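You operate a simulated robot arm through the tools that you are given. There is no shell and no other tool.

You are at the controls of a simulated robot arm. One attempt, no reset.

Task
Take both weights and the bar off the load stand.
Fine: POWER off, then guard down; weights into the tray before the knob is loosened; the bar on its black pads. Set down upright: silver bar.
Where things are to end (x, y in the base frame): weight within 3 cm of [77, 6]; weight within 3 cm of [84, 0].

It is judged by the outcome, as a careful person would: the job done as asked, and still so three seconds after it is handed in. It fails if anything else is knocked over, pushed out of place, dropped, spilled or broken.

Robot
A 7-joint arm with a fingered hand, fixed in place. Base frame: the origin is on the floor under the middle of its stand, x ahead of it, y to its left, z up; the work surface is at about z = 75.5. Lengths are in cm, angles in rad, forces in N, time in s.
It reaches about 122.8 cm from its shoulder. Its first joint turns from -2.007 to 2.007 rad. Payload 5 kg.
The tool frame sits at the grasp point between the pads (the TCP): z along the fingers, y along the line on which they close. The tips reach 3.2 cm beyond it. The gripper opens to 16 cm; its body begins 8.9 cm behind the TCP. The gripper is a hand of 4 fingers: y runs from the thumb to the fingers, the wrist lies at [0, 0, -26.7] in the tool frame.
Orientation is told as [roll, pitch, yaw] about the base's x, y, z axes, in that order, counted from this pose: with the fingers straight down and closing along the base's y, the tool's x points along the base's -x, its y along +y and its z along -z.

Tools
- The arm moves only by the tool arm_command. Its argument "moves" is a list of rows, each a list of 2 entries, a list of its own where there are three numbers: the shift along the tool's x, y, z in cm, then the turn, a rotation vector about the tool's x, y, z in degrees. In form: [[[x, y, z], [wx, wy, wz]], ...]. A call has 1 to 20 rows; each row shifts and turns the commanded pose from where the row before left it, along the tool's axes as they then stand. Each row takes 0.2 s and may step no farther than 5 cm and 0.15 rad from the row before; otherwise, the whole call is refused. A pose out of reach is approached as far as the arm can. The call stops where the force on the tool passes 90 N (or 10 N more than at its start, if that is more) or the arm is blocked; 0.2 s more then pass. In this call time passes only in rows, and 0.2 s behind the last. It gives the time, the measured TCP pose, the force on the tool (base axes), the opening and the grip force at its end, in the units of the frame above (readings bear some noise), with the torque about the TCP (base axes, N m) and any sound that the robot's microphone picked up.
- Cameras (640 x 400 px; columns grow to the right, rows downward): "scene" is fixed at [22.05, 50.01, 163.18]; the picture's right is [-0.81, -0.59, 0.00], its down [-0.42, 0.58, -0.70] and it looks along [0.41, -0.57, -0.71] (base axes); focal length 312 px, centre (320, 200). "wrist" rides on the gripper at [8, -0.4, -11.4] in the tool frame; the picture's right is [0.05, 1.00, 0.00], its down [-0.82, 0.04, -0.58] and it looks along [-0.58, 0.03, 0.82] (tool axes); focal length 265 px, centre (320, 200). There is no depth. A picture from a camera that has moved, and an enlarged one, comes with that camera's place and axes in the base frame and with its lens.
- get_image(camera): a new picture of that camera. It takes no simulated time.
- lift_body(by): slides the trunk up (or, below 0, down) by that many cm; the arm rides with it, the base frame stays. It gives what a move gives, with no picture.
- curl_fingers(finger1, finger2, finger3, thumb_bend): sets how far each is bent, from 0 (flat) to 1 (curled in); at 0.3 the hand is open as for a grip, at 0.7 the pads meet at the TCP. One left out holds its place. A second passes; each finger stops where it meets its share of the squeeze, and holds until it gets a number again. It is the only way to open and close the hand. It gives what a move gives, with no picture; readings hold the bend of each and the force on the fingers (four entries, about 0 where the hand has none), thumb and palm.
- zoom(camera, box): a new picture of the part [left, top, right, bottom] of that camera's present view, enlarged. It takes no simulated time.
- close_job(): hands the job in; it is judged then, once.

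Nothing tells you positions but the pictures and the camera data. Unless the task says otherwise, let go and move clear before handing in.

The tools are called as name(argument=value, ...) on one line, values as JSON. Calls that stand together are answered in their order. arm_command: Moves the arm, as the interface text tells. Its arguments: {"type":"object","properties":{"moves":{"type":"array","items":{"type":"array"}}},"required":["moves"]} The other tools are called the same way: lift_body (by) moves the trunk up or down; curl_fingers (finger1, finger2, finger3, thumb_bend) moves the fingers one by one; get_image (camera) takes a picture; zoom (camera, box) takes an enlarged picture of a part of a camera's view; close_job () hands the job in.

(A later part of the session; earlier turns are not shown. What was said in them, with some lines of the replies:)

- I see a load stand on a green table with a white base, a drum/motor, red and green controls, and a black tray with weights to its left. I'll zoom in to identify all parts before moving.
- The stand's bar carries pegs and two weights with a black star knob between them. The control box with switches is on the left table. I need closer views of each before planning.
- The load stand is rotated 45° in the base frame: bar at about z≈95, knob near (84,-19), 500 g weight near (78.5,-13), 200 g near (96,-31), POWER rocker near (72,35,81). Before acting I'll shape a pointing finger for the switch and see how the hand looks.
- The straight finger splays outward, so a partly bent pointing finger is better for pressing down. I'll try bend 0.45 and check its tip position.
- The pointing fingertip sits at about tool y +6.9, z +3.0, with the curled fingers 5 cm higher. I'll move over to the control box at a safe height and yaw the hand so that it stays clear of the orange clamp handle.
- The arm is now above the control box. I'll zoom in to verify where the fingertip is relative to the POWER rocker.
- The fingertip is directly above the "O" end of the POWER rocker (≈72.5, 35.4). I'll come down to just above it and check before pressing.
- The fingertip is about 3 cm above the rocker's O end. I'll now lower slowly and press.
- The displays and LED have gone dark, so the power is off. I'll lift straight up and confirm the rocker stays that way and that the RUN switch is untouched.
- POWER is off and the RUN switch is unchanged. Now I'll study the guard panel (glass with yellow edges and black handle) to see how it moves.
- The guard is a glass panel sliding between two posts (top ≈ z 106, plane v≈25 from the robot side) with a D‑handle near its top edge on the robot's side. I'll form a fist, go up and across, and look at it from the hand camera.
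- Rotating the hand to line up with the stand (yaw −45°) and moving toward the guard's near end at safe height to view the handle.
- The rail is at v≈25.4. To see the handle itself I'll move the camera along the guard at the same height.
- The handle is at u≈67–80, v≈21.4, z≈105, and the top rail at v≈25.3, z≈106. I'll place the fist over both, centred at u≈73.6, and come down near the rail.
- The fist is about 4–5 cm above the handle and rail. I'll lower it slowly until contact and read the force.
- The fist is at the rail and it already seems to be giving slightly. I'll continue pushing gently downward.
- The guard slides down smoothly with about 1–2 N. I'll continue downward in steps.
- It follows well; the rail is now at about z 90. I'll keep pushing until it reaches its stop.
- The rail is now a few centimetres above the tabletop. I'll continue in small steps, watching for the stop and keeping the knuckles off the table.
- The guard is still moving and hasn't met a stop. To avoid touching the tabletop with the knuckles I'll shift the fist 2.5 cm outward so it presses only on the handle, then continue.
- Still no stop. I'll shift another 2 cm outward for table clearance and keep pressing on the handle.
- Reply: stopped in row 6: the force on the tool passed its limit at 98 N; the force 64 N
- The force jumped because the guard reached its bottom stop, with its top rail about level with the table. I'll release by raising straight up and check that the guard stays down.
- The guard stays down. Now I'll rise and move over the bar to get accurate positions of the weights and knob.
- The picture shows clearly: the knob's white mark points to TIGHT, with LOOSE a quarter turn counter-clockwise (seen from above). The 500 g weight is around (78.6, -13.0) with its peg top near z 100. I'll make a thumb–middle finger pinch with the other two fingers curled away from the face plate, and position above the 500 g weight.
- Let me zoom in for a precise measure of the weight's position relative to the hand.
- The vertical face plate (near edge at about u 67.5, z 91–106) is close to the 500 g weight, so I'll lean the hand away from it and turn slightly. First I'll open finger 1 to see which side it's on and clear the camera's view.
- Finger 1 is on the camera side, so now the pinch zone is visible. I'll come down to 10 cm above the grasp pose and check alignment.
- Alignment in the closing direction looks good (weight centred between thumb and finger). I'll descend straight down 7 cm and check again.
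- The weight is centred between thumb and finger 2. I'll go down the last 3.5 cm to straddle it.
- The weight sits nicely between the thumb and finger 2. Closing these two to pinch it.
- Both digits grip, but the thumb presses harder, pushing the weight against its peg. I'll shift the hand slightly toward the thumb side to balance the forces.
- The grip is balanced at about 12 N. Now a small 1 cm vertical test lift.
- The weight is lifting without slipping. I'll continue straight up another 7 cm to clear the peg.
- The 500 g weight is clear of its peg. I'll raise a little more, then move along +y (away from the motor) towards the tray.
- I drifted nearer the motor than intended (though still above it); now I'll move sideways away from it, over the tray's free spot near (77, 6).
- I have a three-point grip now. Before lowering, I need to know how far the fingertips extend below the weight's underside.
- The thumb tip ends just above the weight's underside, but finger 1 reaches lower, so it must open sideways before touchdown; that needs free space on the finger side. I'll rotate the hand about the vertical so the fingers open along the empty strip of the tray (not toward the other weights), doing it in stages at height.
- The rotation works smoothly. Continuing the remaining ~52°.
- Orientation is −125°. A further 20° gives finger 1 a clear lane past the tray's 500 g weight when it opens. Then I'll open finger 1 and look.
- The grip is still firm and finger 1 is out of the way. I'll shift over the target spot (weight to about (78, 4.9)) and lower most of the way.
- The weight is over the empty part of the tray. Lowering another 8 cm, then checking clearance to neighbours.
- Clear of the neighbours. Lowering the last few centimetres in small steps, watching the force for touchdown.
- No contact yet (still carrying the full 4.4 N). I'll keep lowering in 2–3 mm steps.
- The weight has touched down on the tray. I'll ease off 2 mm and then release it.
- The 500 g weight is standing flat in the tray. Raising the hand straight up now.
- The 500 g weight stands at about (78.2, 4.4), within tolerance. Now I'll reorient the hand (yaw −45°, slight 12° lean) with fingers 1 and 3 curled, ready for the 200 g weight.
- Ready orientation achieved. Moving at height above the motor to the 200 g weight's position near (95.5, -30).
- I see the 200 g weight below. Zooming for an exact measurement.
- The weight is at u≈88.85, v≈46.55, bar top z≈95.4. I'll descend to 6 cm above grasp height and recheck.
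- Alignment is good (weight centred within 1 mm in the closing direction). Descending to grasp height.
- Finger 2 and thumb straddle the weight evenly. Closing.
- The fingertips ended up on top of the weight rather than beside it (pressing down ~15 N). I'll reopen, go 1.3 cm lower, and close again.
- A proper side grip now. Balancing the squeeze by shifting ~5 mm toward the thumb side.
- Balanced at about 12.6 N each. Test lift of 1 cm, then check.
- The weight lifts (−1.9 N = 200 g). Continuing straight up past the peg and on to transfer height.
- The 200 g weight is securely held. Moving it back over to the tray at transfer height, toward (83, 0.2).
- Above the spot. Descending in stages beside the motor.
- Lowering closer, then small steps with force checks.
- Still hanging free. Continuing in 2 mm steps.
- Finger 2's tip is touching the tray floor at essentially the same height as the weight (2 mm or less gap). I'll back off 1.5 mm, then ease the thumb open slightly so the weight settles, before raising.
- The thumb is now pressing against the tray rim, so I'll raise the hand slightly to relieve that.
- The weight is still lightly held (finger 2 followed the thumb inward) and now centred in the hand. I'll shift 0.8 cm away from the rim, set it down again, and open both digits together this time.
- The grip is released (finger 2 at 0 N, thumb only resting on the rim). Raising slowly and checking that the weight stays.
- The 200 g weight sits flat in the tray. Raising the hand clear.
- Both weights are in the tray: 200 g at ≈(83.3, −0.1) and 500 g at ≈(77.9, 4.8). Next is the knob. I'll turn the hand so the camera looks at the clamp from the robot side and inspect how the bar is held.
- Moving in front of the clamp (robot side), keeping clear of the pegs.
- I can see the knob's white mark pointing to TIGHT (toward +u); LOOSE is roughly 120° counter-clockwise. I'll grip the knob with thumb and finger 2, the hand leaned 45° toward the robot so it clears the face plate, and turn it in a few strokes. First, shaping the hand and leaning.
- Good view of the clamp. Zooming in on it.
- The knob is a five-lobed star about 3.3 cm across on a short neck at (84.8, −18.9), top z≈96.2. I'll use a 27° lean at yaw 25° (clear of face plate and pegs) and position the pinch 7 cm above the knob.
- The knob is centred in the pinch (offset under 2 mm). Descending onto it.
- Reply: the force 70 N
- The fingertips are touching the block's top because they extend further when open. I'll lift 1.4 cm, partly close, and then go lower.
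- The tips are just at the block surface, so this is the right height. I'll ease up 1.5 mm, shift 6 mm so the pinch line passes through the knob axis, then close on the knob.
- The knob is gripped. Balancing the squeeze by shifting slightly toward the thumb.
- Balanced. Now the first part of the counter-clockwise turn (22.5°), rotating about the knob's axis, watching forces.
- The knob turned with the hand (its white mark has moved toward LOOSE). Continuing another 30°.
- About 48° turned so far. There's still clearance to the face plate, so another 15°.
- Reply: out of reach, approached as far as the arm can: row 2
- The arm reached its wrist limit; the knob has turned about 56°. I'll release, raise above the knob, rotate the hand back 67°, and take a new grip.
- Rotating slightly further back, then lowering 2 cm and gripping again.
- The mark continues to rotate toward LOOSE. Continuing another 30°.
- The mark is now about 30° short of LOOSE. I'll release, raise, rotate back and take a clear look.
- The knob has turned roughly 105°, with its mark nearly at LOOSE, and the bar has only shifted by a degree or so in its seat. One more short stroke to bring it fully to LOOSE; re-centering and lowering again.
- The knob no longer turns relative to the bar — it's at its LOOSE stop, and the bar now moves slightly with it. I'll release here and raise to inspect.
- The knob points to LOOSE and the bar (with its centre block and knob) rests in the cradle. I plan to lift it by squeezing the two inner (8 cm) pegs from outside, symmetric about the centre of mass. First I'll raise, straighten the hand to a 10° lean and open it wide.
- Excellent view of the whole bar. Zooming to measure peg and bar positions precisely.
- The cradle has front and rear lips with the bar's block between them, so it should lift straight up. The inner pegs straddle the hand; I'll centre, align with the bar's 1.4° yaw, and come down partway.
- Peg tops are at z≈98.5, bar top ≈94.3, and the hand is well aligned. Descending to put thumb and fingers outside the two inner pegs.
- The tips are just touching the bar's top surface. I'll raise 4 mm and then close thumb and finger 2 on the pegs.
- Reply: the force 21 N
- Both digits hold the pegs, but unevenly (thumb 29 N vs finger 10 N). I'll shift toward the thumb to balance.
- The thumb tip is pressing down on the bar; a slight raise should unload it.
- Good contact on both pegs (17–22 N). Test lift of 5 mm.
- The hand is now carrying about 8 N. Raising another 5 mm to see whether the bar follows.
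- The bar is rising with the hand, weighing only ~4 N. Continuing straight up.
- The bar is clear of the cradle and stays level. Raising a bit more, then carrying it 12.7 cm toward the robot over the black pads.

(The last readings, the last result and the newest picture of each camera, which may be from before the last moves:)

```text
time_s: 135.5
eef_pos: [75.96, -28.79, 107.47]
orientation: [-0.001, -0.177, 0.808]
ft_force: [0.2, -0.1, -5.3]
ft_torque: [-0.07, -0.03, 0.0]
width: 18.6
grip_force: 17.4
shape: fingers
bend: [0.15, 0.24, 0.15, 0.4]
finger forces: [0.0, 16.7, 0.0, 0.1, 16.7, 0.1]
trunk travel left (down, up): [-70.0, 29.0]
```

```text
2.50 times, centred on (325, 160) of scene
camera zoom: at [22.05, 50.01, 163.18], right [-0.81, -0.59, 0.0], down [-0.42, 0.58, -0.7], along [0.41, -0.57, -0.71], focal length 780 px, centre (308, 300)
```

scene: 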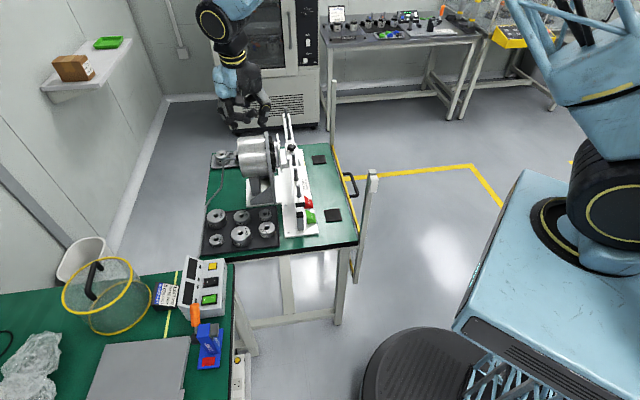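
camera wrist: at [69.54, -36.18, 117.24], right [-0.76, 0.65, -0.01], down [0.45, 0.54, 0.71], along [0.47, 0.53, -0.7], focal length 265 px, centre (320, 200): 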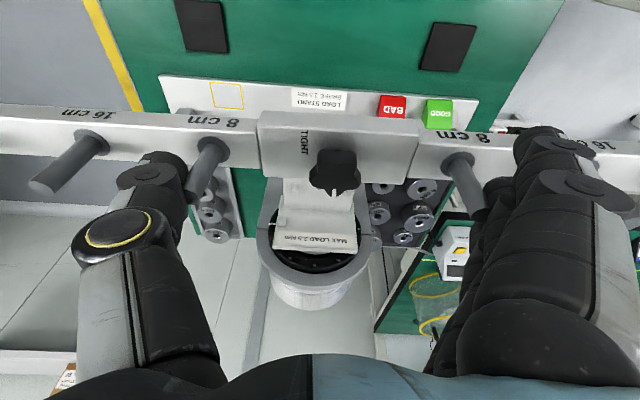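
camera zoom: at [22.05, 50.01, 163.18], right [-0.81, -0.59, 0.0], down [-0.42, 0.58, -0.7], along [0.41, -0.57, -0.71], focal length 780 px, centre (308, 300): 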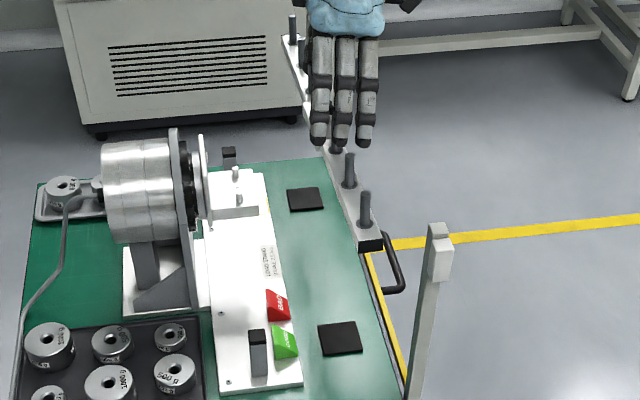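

The bar is over the area in front of the stand. Both pads are visible in the hand camera; I'll measure them accurately.

zoom(camera="wrist", box=[150, 0, 310, 100])

zoom(camera="wrist", box=[370, 0, 530, 100])

zoom(camera="wrist", box=[0, 60, 640, 240])

```text
4.00 times, centred on (230, 50) of wrist
camera zoom: at [69.54, -36.18, 117.24], right [-0.76, 0.65, -0.01], down [0.45, 0.54, 0.71], along [0.47, 0.53, -0.7], focal length 1062 px, centre (680, 800)
```

zoom: 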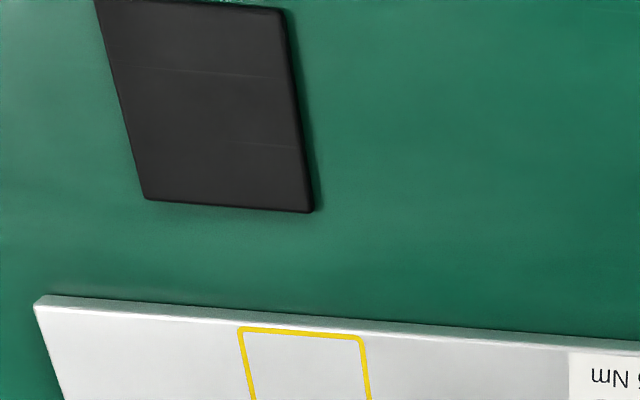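

```text
4.00 times, centred on (450, 50) of wrist
camera zoom: at [69.54, -36.18, 117.24], right [-0.76, 0.65, -0.01], down [0.45, 0.54, 0.71], along [0.47, 0.53, -0.7], focal length 1062 px, centre (-200, 800)
```

zoom: 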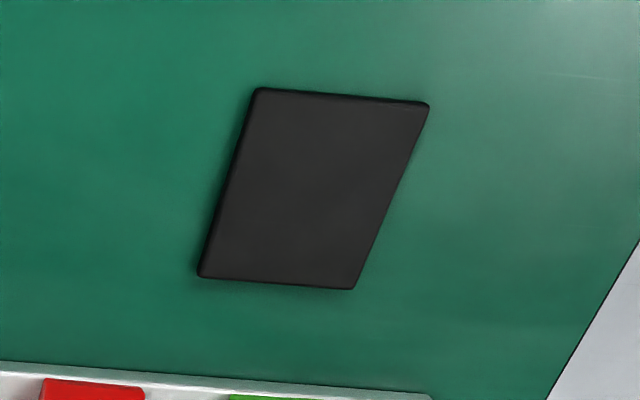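

```text
1.00 times, centred on (320, 150) of wrist (not enlarged: the box is as wide or as high as the picture)
camera zoom: at [69.54, -36.18, 117.24], right [-0.76, 0.65, -0.01], down [0.45, 0.54, 0.71], along [0.47, 0.53, -0.7], focal length 265 px, centre (320, 250)
```

zoom: 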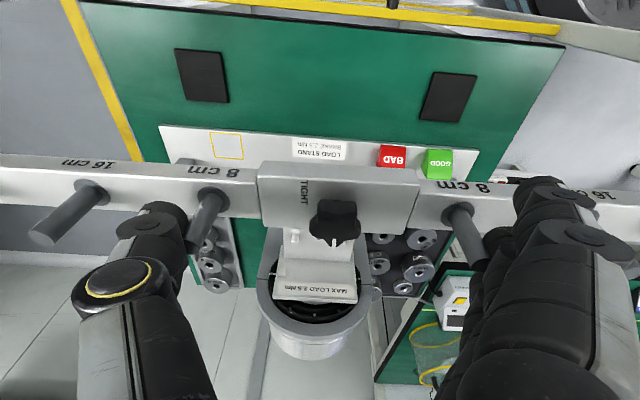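

The pads are 33 cm apart and 5.5 cm square, aligned with the bar. A 3 mm correction centres it; then I'll lower most of the way.

arm_command(moves=[[[0.167, -0.34, -0.03], [0, 0, 0]], [[0.53, 0, 2.95], [0, 0, 0]], [[0.53, 0, 2.95], [0, 0, 0]], [[0.53, 0, 2.95], [0, 0, 0]], [[0.53, 0, 2.95], [0, 0, 0]], [[0.53, 0, 2.95], [0, 0, 0]], [[0.53, 0, 2.95], [0, 0, 0]]])

zoom(camera="wrist", box=[0, 0, 640, 240])

zoom(camera="scene", box=[260, 110, 390, 240])

```text
time_s: 137.1
eef_pos: [76.22, -29.32, 89.61]
orientation: [-0.005, -0.173, 0.81]
ft_force: [0.3, 0.2, -5.5]
ft_torque: [-0.04, -0.01, -0.02]
width: 18.6
grip_force: 17.0
shape: fingers
bend: [0.15, 0.23, 0.15, 0.4]
finger forces: [0.0, 16.5, 0.1, 0.0, 16.8, 0.0]
trunk travel left (down, up): [-70.0, 29.0]
```

```text
1.00 times, centred on (320, 120) of wrist (not enlarged: the box is as wide or as high as the picture)
camera zoom: at [69.81, -36.69, 99.47], right [-0.76, 0.65, -0.01], down [0.45, 0.54, 0.71], along [0.47, 0.53, -0.7], focal length 265 px, centre (320, 280)
```

zoom: 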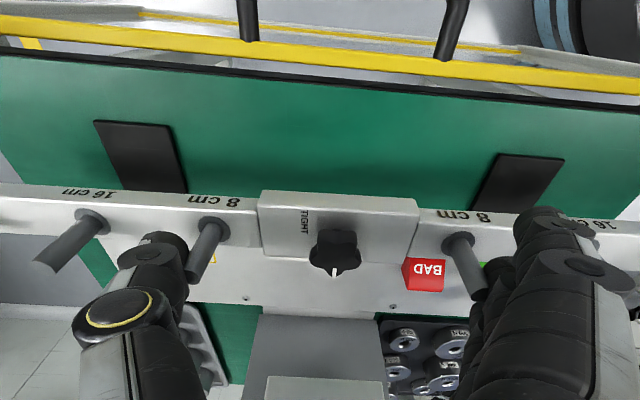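

```text
3.08 times, centred on (325, 175) of scene
camera zoom: at [22.05, 50.01, 163.18], right [-0.81, -0.59, 0.0], down [-0.42, 0.58, -0.7], along [0.41, -0.57, -0.71], focal length 960 px, centre (305, 277)
```

zoom: 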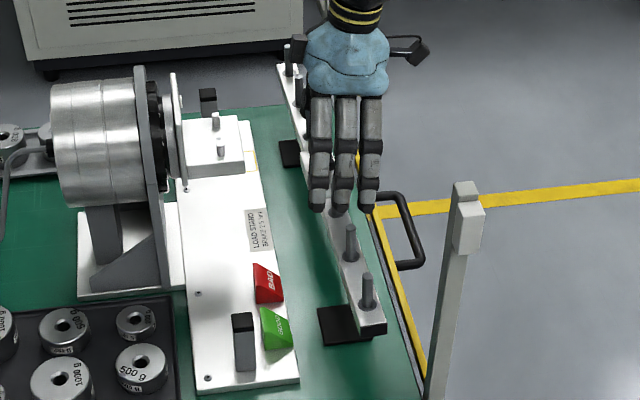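

Alignment with the pads is within about 5 mm. Lowering further, then slowly to contact.

arm_command(moves=[[[0.35, 0, 1.97], [0, 0, 0]], [[0.35, 0, 1.97], [0, 0, 0]], [[0.26, 0, 1.477], [0, 0, 0]]])

zoom(camera="wrist", box=[0, 0, 640, 240])

zoom(camera="scene", box=[280, 120, 370, 240])

```text
time_s: 137.9
eef_pos: [76.33, -29.26, 83.95]
orientation: [-0.002, -0.176, 0.808]
ft_force: [0.1, -0.6, -6.1]
ft_torque: [-0.04, 0.02, -0.02]
width: 18.57
grip_force: 16.2
shape: fingers
bend: [0.15, 0.23, 0.15, 0.4]
finger forces: [0.0, 16.3, 0.0, 0.0, 16.6, 0.0]
trunk travel left (down, up): [-70.0, 29.0]
```

```text
1.00 times, centred on (320, 120) of wrist (not enlarged: the box is as wide or as high as the picture)
camera zoom: at [69.77, -36.71, 93.86], right [-0.76, 0.65, -0.01], down [0.45, 0.54, 0.71], along [0.47, 0.53, -0.7], focal length 265 px, centre (320, 280)
```

zoom: 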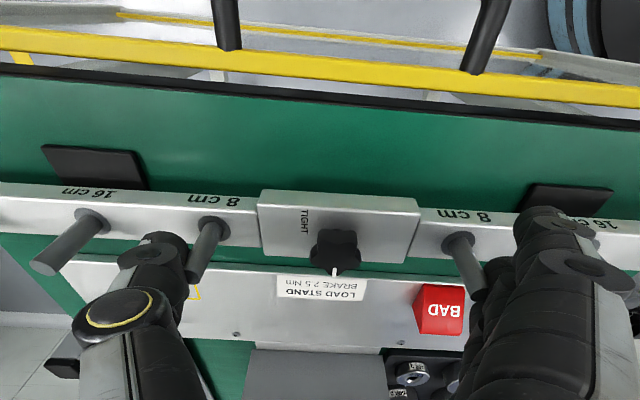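

```text
3.33 times, centred on (325, 180) of scene
camera zoom: at [22.05, 50.01, 163.18], right [-0.81, -0.59, 0.0], down [-0.42, 0.58, -0.7], along [0.41, -0.57, -0.71], focal length 1040 px, centre (303, 267)
```

zoom: 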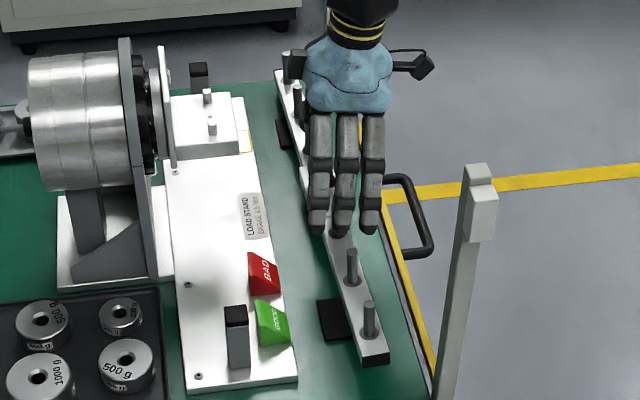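

Before touching down I want to double-check the bar's lateral position over the pads.

zoom(camera="wrist", box=[0, 30, 240, 170])

zoom(camera="wrist", box=[400, 60, 640, 200])

zoom(camera="scene", box=[310, 170, 370, 240])

zoom(camera="scene", box=[285, 120, 345, 180])

```text
2.67 times, centred on (120, 100) of wrist
camera zoom: at [69.77, -36.71, 93.86], right [-0.76, 0.65, -0.01], down [0.45, 0.54, 0.71], along [0.47, 0.53, -0.7], focal length 708 px, centre (853, 467)
```

zoom: 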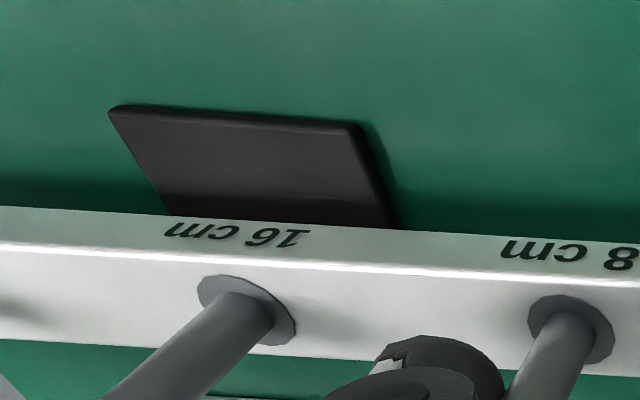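

```text
2.67 times, centred on (520, 130) of wrist
camera zoom: at [69.77, -36.71, 93.86], right [-0.76, 0.65, -0.01], down [0.45, 0.54, 0.71], along [0.47, 0.53, -0.7], focal length 708 px, centre (-213, 387)
```

zoom: 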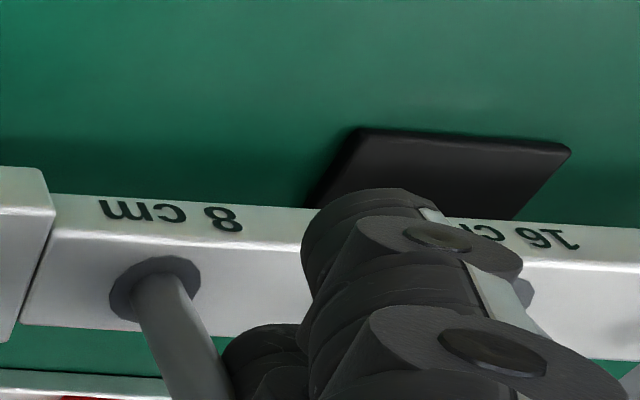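

```text
5.71 times, centred on (340, 205) of scene
camera zoom: at [22.05, 50.01, 163.18], right [-0.81, -0.59, 0.0], down [-0.42, 0.58, -0.7], along [0.41, -0.57, -0.71], focal length 1784 px, centre (206, 171)
```

zoom: 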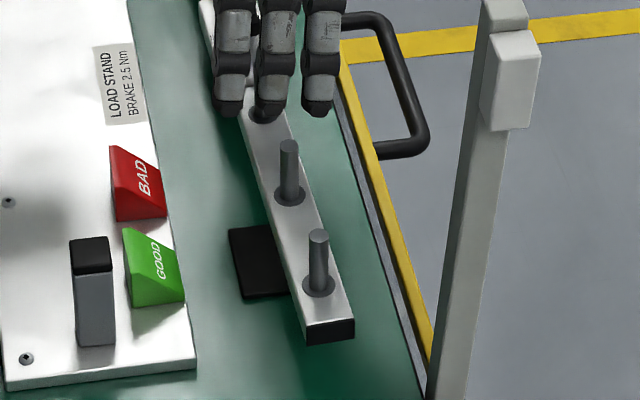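

```text
6.67 times, centred on (315, 150) of scene
camera zoom: at [22.05, 50.01, 163.18], right [-0.81, -0.59, 0.0], down [-0.42, 0.58, -0.7], along [0.41, -0.57, -0.71], focal length 2081 px, centre (353, 533)
```

zoom: 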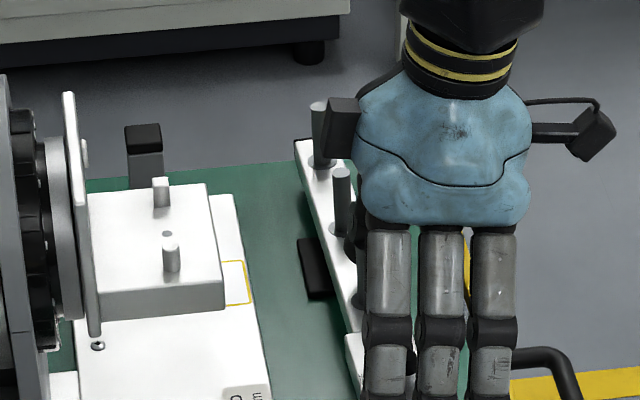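

Hand and scene estimates differ slightly, so I'll shift the bar 4 mm toward the stand (safe either way) and continue down slowly.

arm_command(moves=[[[-0.394, 0, 0.07], [0, 0, 0]], [[0.105, 0, 0.59], [0, 0, 0]], [[0.105, 0, 0.59], [0, 0, 0]]])

arm_command(moves=[[[0.044, 0, 0.246], [0, 0, 0]]])

arm_command(moves=[[[0.044, 0, 0.246], [0, 0, 0]]])

zoom(camera="scene", box=[310, 170, 370, 240])

```text
time_s: 138.7
eef_pos: [76.49, -28.97, 82.89]
orientation: [-0.001, -0.173, 0.808]
ft_force: [1.0, -0.5, -6.1]
ft_torque: [-0.02, -0.04, 0.02]
width: 18.55
grip_force: 16.6
shape: fingers
bend: [0.15, 0.23, 0.15, 0.4]
finger forces: [0.1, 16.3, 0.0, 0.1, 16.3, 0.0]
trunk travel left (down, up): [-70.0, 29.0]
```

```text
time_s: 139.1
eef_pos: [76.51, -28.96, 82.64]
orientation: [-0.003, -0.175, 0.808]
ft_force: [-1.8, -0.7, -4.5]
ft_torque: [-0.13, -0.13, -0.04]
width: 18.58
grip_force: 16.8
shape: fingers
bend: [0.15, 0.23, 0.15, 0.4]
finger forces: [0.0, 16.4, 0.0, 0.0, 16.6, 0.0]
trunk travel left (down, up): [-70.0, 29.0]
```

```text
time_s: 139.5
eef_pos: [76.43, -29.03, 82.35]
orientation: [-0.003, -0.174, 0.807]
ft_force: [-3.1, 1.0, 0.0]
ft_torque: [-0.69, -0.7, -0.21]
width: 18.57
grip_force: 16.9
shape: fingers
bend: [0.15, 0.23, 0.15, 0.4]
finger forces: [0.0, 16.7, 0.0, 0.0, 17.8, 0.0]
trunk travel left (down, up): [-70.0, 29.0]
```

```text
5.71 times, centred on (340, 205) of scene
camera zoom: at [22.05, 50.01, 163.18], right [-0.81, -0.59, 0.0], down [-0.42, 0.58, -0.7], along [0.41, -0.57, -0.71], focal length 1784 px, centre (206, 171)
```

zoom: 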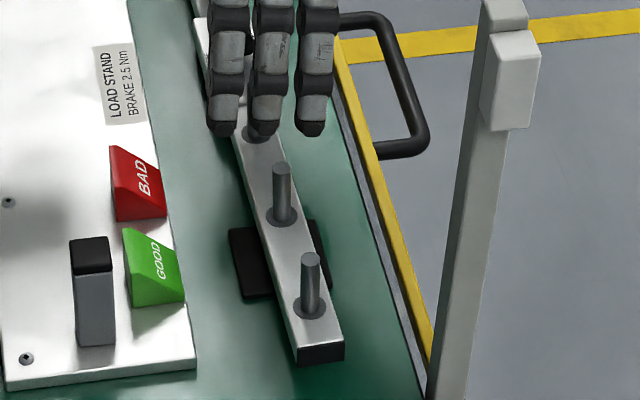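

The far end touched its pad first (slight tilt). Lowering a little further so the near end seats too.

arm_command(moves=[[[0.035, 0, 0.197], [0, 0, 0]]])

arm_command(moves=[[[0.035, 0, 0.197], [0, 0, 0]]])

zoom(camera="scene", box=[310, 170, 370, 240])

```text
time_s: 139.9
eef_pos: [76.48, -28.99, 82.2]
orientation: [-0.003, -0.176, 0.809]
ft_force: [-0.6, -1.7, 1.9]
ft_torque: [-0.08, -0.1, 0.27]
width: 18.3
grip_force: 14.0
shape: fingers
bend: [0.15, 0.23, 0.15, 0.41]
finger forces: [0.0, 13.2, 0.1, 0.0, 14.4, 0.1]
trunk travel left (down, up): [-70.0, 29.0]
```

```text
time_s: 140.3
eef_pos: [76.42, -28.95, 82.07]
orientation: [-0.005, -0.176, 0.808]
ft_force: [-3.1, -4.5, 13.4]
ft_torque: [-0.11, -0.14, 0.33]
width: 18.29
grip_force: 14.5
shape: fingers
bend: [0.15, 0.23, 0.15, 0.41]
finger forces: [0.0, 14.2, 0.1, 0.0, 15.2, 0.0]
trunk travel left (down, up): [-70.0, 29.0]
```

```text
5.71 times, centred on (340, 205) of scene
camera zoom: at [22.05, 50.01, 163.18], right [-0.81, -0.59, 0.0], down [-0.42, 0.58, -0.7], along [0.41, -0.57, -0.71], focal length 1784 px, centre (206, 171)
```

zoom: 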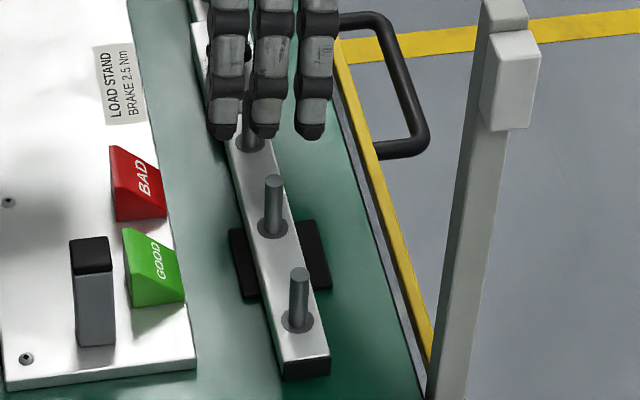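

The bar is down on both pads, but it shifted slightly in the grip. Before releasing I'll look closely at the fingers and pegs.

zoom(camera="wrist", box=[0, 60, 640, 260])

zoom(camera="scene", box=[305, 145, 350, 185])

zoom(camera="wrist", box=[380, 90, 600, 250])

zoom(camera="wrist", box=[60, 80, 280, 240])

```text
1.00 times, centred on (320, 160) of wrist (not enlarged: the box is as wide or as high as the picture)
camera zoom: at [69.95, -36.33, 91.93], right [-0.76, 0.65, -0.01], down [0.45, 0.54, 0.71], along [0.47, 0.53, -0.7], focal length 265 px, centre (320, 240)
```

zoom: 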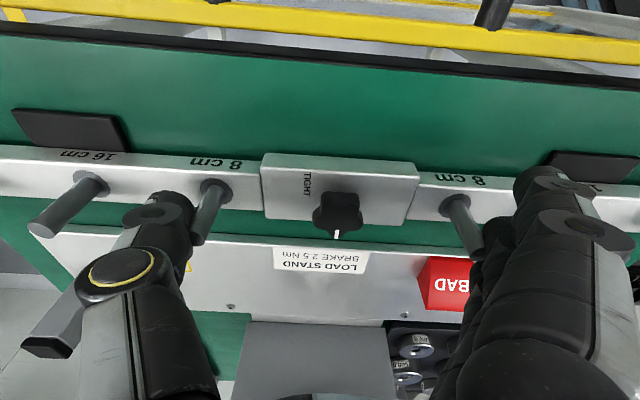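

```text
10.00 times, centred on (328, 165) of scene
camera zoom: at [22.05, 50.01, 163.18], right [-0.81, -0.59, 0.0], down [-0.42, 0.58, -0.7], along [0.41, -0.57, -0.71], focal length 3122 px, centre (245, 550)
```

zoom: 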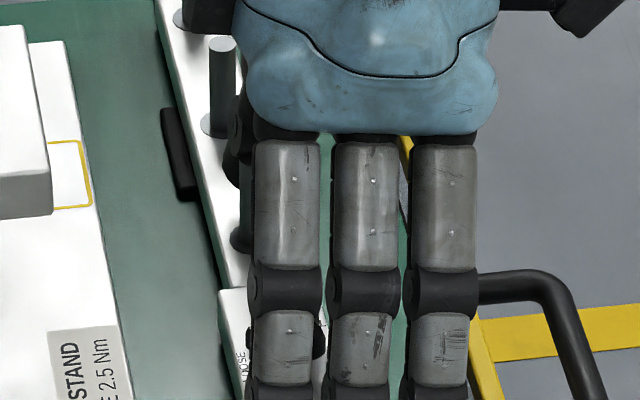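

```text
2.50 times, centred on (490, 170) of wrist
camera zoom: at [69.95, -36.33, 91.93], right [-0.76, 0.65, -0.01], down [0.45, 0.54, 0.71], along [0.47, 0.53, -0.7], focal length 664 px, centre (-105, 275)
```

zoom: 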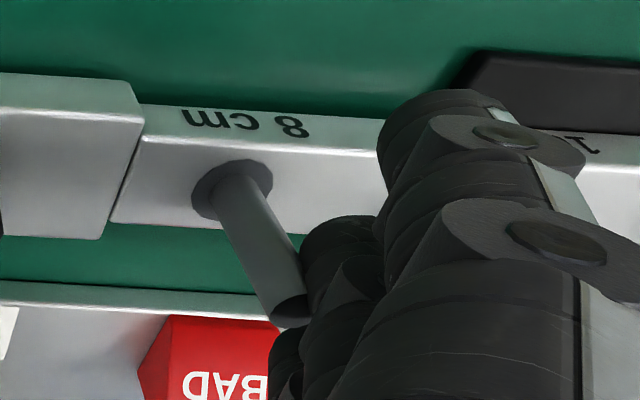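

```text
2.50 times, centred on (170, 160) of wrist
camera zoom: at [69.95, -36.33, 91.93], right [-0.76, 0.65, -0.01], down [0.45, 0.54, 0.71], along [0.47, 0.53, -0.7], focal length 664 px, centre (695, 300)
```

zoom: 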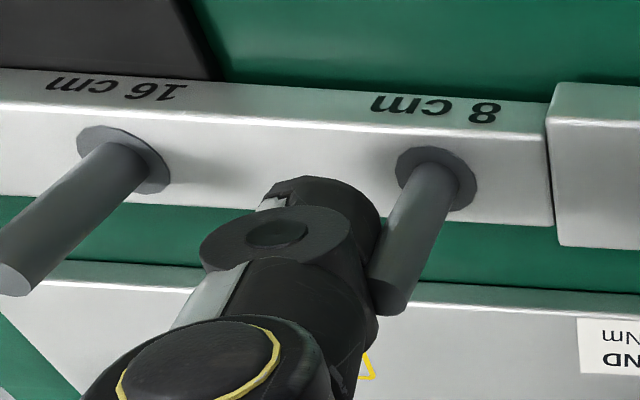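

Both digits are still on the outer sides of their pegs and the bar lies on both pads. I'll relieve the downward press slightly and then open.

arm_command(moves=[[[-0.03, 0, -0.16], [0, 0, 0]]])

curl_fingers(finger2=0.16, thumb_bend=0.3)

zoom(camera="wrist", box=[0, 60, 640, 260])

zoom(camera="scene", box=[280, 120, 370, 240])

```text
time_s: 140.7
eef_pos: [76.44, -28.83, 82.14]
orientation: [-0.004, -0.174, 0.808]
ft_force: [-0.3, -4.9, 8.3]
ft_torque: [-0.1, -0.17, 0.25]
width: 18.33
grip_force: 14.0
shape: fingers
bend: [0.15, 0.23, 0.15, 0.41]
finger forces: [0.0, 12.2, 0.0, 0.0, 16.2, 0.0]
trunk travel left (down, up): [-70.0, 29.0]
```

```text
time_s: 141.7
eef_pos: [76.41, -28.78, 82.11]
orientation: [-0.003, -0.175, 0.806]
ft_force: [1.2, 0.5, 0.1]
ft_torque: [0.03, 0.01, 0.02]
width: 18.93
grip_force: 0.4
shape: fingers
bend: [0.15, 0.16, 0.15, 0.3]
finger forces: [0.0, 0.4, 0.0, 0.1, 0.0, 0.1]
trunk travel left (down, up): [-70.0, 29.0]
```

```text
1.00 times, centred on (320, 160) of wrist (not enlarged: the box is as wide or as high as the picture)
camera zoom: at [70.01, -36.22, 91.94], right [-0.76, 0.65, -0.01], down [0.45, 0.54, 0.71], along [0.47, 0.53, -0.7], focal length 265 px, centre (320, 240)
```

zoom: 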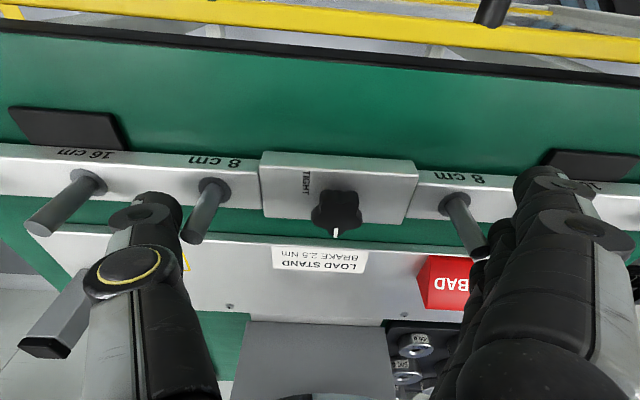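

```text
3.33 times, centred on (325, 180) of scene
camera zoom: at [22.05, 50.01, 163.18], right [-0.81, -0.59, 0.0], down [-0.42, 0.58, -0.7], along [0.41, -0.57, -0.71], focal length 1040 px, centre (303, 267)
```

zoom: 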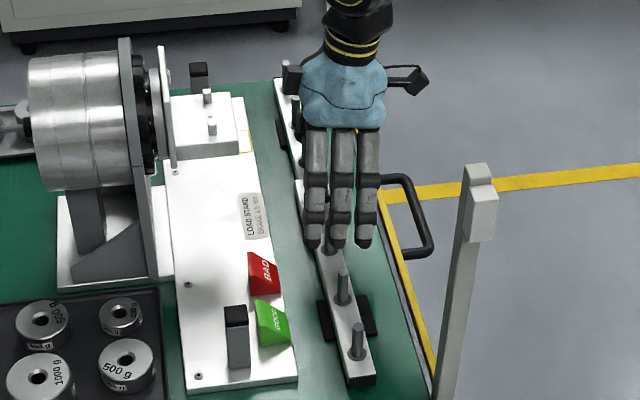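

Released, and the bar hasn't moved. Raising the hand straight up.

arm_command(moves=[[[-0.09, 0, -0.49], [0, 0, 0]], [[-0.175, 0, -0.985], [0, 0, 0]], [[-0.35, 0, -1.97], [0, 0, 0]]])

zoom(camera="scene", box=[280, 120, 370, 240])

```text
time_s: 142.5
eef_pos: [76.6, -28.89, 85.57]
orientation: [-0.005, -0.175, 0.81]
ft_force: [0.1, 0.3, -0.6]
ft_torque: [-0.05, 0.02, 0.01]
width: 18.92
grip_force: 0.0
shape: fingers
bend: [0.15, 0.16, 0.15, 0.3]
finger forces: [0.0, 0.0, 0.0, 0.1, 0.1, 0.0]
trunk travel left (down, up): [-70.0, 29.0]
```

```text
3.33 times, centred on (325, 180) of scene
camera zoom: at [22.05, 50.01, 163.18], right [-0.81, -0.59, 0.0], down [-0.42, 0.58, -0.7], along [0.41, -0.57, -0.71], focal length 1040 px, centre (303, 267)
```

zoom: 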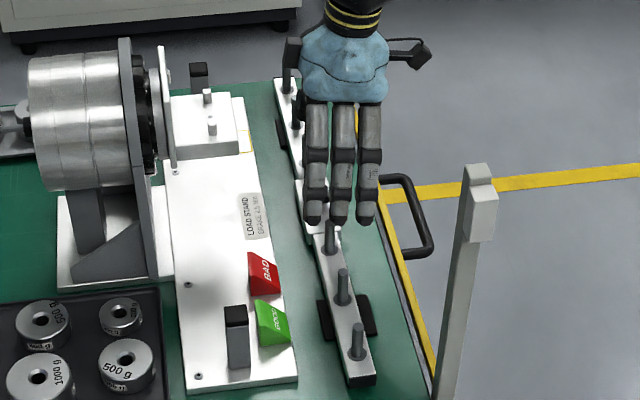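

The bar stays put. Continuing up and away to a clear position.

arm_command(moves=[[[-0.7, 0, -3.94], [0, 0, 0]], [[-0.7, 0, -3.94], [0, 0, 0]], [[-0.7, 0, -3.94], [0, 0, 0]], [[-0.7, 0, -3.94], [0, 0, 0]], [[-0.7, 0, -3.94], [0, 0, 0]], [[-0.7, 0, -3.94], [0, 0, 0]], [[-0.7, 0, -3.94], [0, 0, 0]], [[-0.7, 0, -3.94], [0, 0, 0]]])

get_image(camera="scene")

get_image(camera="wrist")

zoom(camera="scene", box=[270, 100, 370, 240])

```text
time_s: 144.3
eef_pos: [76.65, -29.23, 117.71]
orientation: [-0.004, -0.174, 0.811]
ft_force: [0.2, -0.2, 0.2]
ft_torque: [0.04, -0.02, 0.0]
width: 18.92
grip_force: 0.0
shape: fingers
bend: [0.15, 0.16, 0.15, 0.3]
finger forces: [0.0, 0.0, 0.0, 0.0, 0.0, 0.0]
trunk travel left (down, up): [-70.0, 29.0]
```

```text
taken
```

scene: 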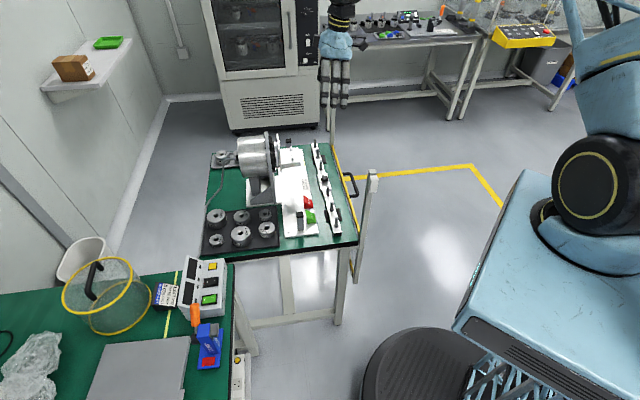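

```text
taken
camera wrist: at [70.05, -36.46, 127.59], right [-0.76, 0.65, -0.01], down [0.45, 0.54, 0.71], along [0.47, 0.53, -0.7], focal length 265 px, centre (320, 200)
```

wrist: 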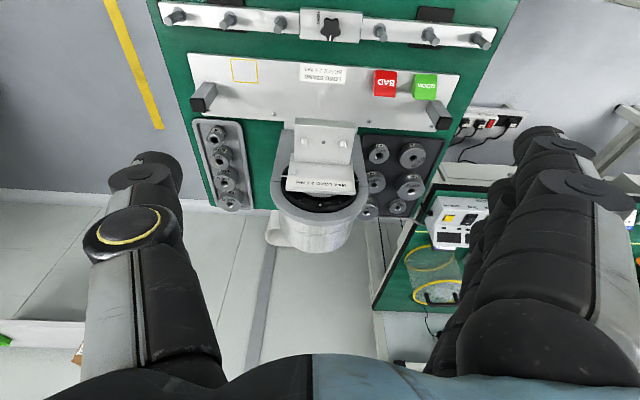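

```text
2.86 times, centred on (320, 170) of scene
camera zoom: at [22.05, 50.01, 163.18], right [-0.81, -0.59, 0.0], down [-0.42, 0.58, -0.7], along [0.41, -0.57, -0.71], focal length 892 px, centre (320, 286)
```

zoom: 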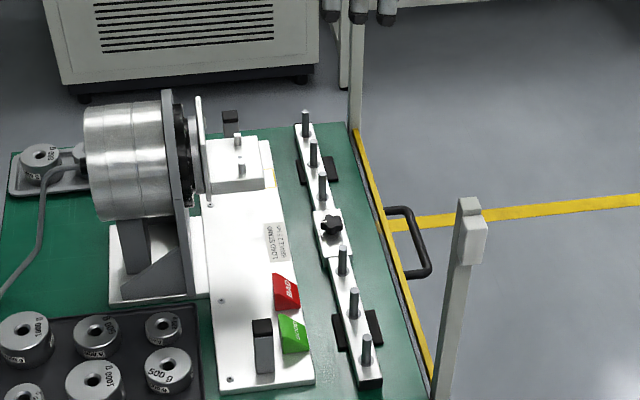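

The bar lies across both pads with pegs up. Close checks of the pads, tray, power switch and guard.

zoom(camera="scene", box=[300, 130, 350, 180])

zoom(camera="scene", box=[310, 185, 360, 240])

zoom(camera="wrist", box=[150, 0, 510, 140])

zoom(camera="scene", box=[160, 190, 300, 320])

zoom(camera="scene", box=[310, 120, 400, 300])

```text
8.00 times, centred on (325, 155) of scene
camera zoom: at [22.05, 50.01, 163.18], right [-0.81, -0.59, 0.0], down [-0.42, 0.58, -0.7], along [0.41, -0.57, -0.71], focal length 2497 px, centre (280, 560)
```

zoom: 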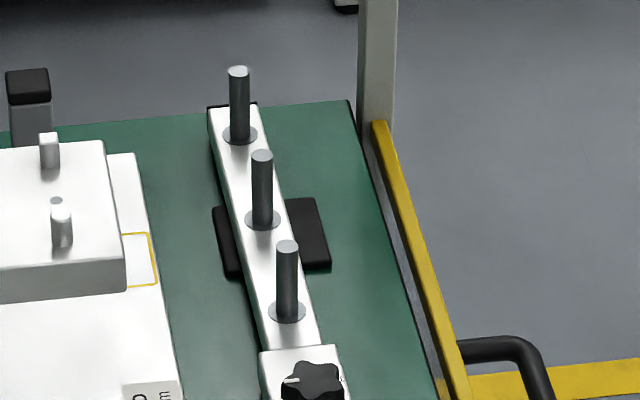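

```text
7.27 times, centred on (335, 212) of scene
camera zoom: at [22.05, 50.01, 163.18], right [-0.81, -0.59, 0.0], down [-0.42, 0.58, -0.7], along [0.41, -0.57, -0.71], focal length 2270 px, centre (211, 109)
```

zoom: 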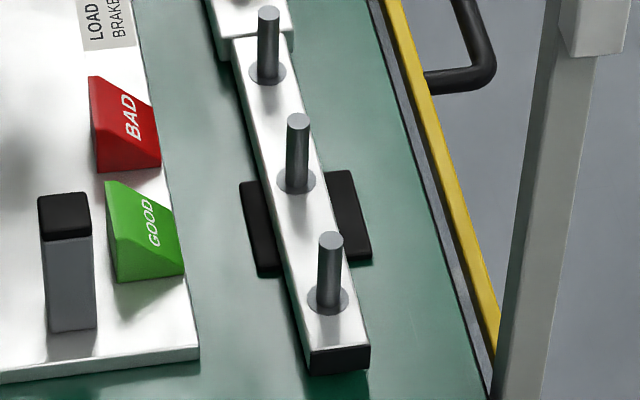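

```text
1.78 times, centred on (330, 70) of wrist
camera zoom: at [70.05, -36.46, 127.59], right [-0.76, 0.65, -0.01], down [0.45, 0.54, 0.71], along [0.47, 0.53, -0.7], focal length 472 px, centre (302, 431)
```

zoom: 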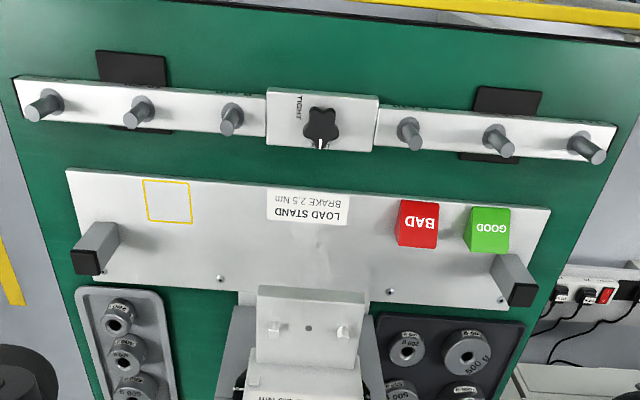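

```text
3.08 times, centred on (230, 255) of scene
camera zoom: at [22.05, 50.01, 163.18], right [-0.81, -0.59, 0.0], down [-0.42, 0.58, -0.7], along [0.41, -0.57, -0.71], focal length 960 px, centre (597, 31)
```

zoom: 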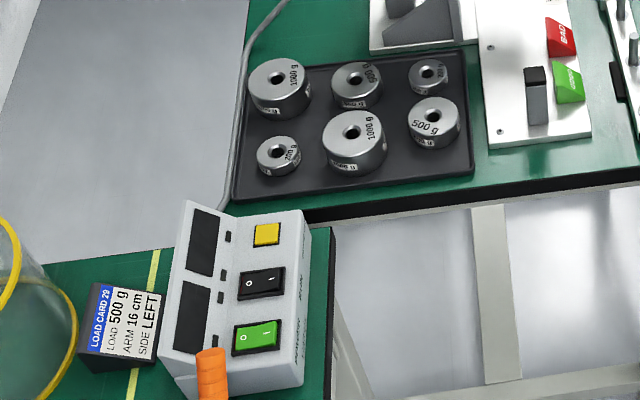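

```text
2.22 times, centred on (355, 210) of scene
camera zoom: at [22.05, 50.01, 163.18], right [-0.81, -0.59, 0.0], down [-0.42, 0.58, -0.7], along [0.41, -0.57, -0.71], focal length 694 px, centre (242, 178)
```

zoom: 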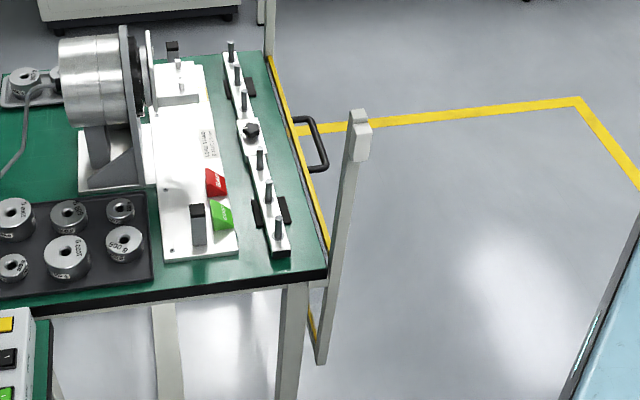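

Everything looks in place. I'd like one more independent check of the weights' positions from above the tray before handing in.

arm_command(moves=[[[-3.63, 2.51, 0.64], [0, 0, 0]], [[-3.63, 2.51, 0.64], [0, 0, 0]], [[-3.63, 2.51, 0.64], [0, 0, 0]], [[-3.63, 2.51, 0.64], [0, 0, 0]], [[-3.63, 2.51, 0.64], [0, 0, 0]], [[-3.63, 2.51, 0.64], [0, 0, 0]], [[-3.63, 2.51, 0.64], [0, 0, 0]], [[-3.63, 2.51, 0.64], [0, 0, 0]]])

get_image(camera="wrist")

zoom(camera="wrist", box=[160, 0, 480, 140])

```text
time_s: 146.1
eef_pos: [82.39, 6.53, 117.5]
orientation: [-0.003, -0.172, 0.807]
ft_force: [0.2, 1.0, -0.7]
ft_torque: [-0.03, 0.03, 0.02]
width: 18.91
grip_force: 0.0
shape: fingers
bend: [0.15, 0.16, 0.15, 0.3]
finger forces: [0.0, 0.1, 0.0, 0.0, 0.0, 0.1]
trunk travel left (down, up): [-70.0, 29.0]
```

```text
taken
camera wrist: at [75.82, -0.83, 127.42], right [-0.76, 0.65, -0.01], down [0.45, 0.54, 0.71], along [0.47, 0.53, -0.71], focal length 265 px, centre (320, 200)
```

wrist: 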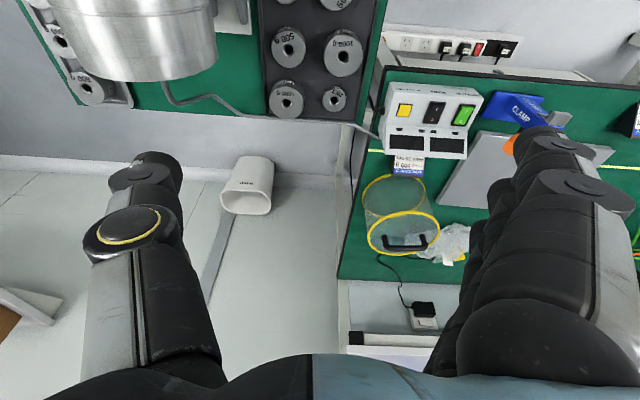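

```text
2.00 times, centred on (320, 70) of wrist
camera zoom: at [75.82, -0.83, 127.42], right [-0.76, 0.65, -0.01], down [0.45, 0.54, 0.71], along [0.47, 0.53, -0.71], focal length 531 px, centre (320, 460)
```

zoom: 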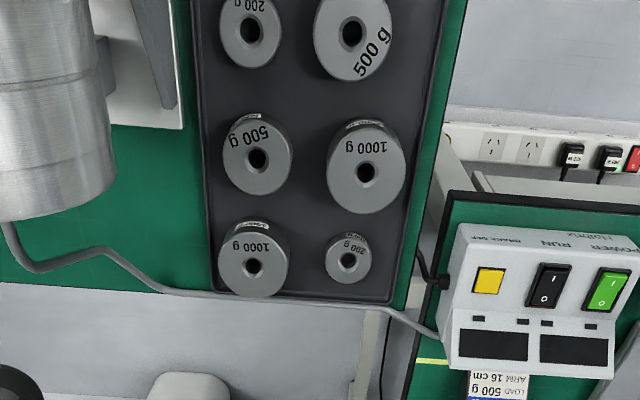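

Both weights are confirmed in the tray (≈(77.9, 4.4) and ≈(83.4, −0.5)), within 3 cm of their targets. POWER is off, the guard is down, the knob is loose, and the bar lies pegs-up on both black pads. The hand is empty and clear, so I'm handing in.

close_job()

```text
The job is handed in.
```

The job is handed in: both weights and the bar are off the load stand. The close-out call reported no verdict. From the last pictures before handing in:

- **Power and guard:** I switched POWER off first (displays dark), then pushed the guard down to its stop, and it stayed down.
- **Weights:** Both were in the tray before I loosened the knob. The 500 g is at about (77.9, 4.4), 1.8 cm from [77, 6]. The 200 g is at about (83.4, −0.5), 0.8 cm from [84, 0].
- **Bar:** I turned the knob to its LOOSE stop and lifted the bar off by its two inner pegs. It lies across both black pads with the pegs up.

The other tray weights, the tray and the control box looked undisturbed in the last pictures. Three small contacts happened along the way:

- **200 g weight:** The first set-down didn't release cleanly. The thumb pressed on the tray rim, so I lifted slightly and set it down again.
- **Bar's centre block:** The fingertips pressed on it briefly, up to about 70 N, while I was finding the knob.
- **Bar:** It slid about 1 cm in the grip as it settled onto the pads.
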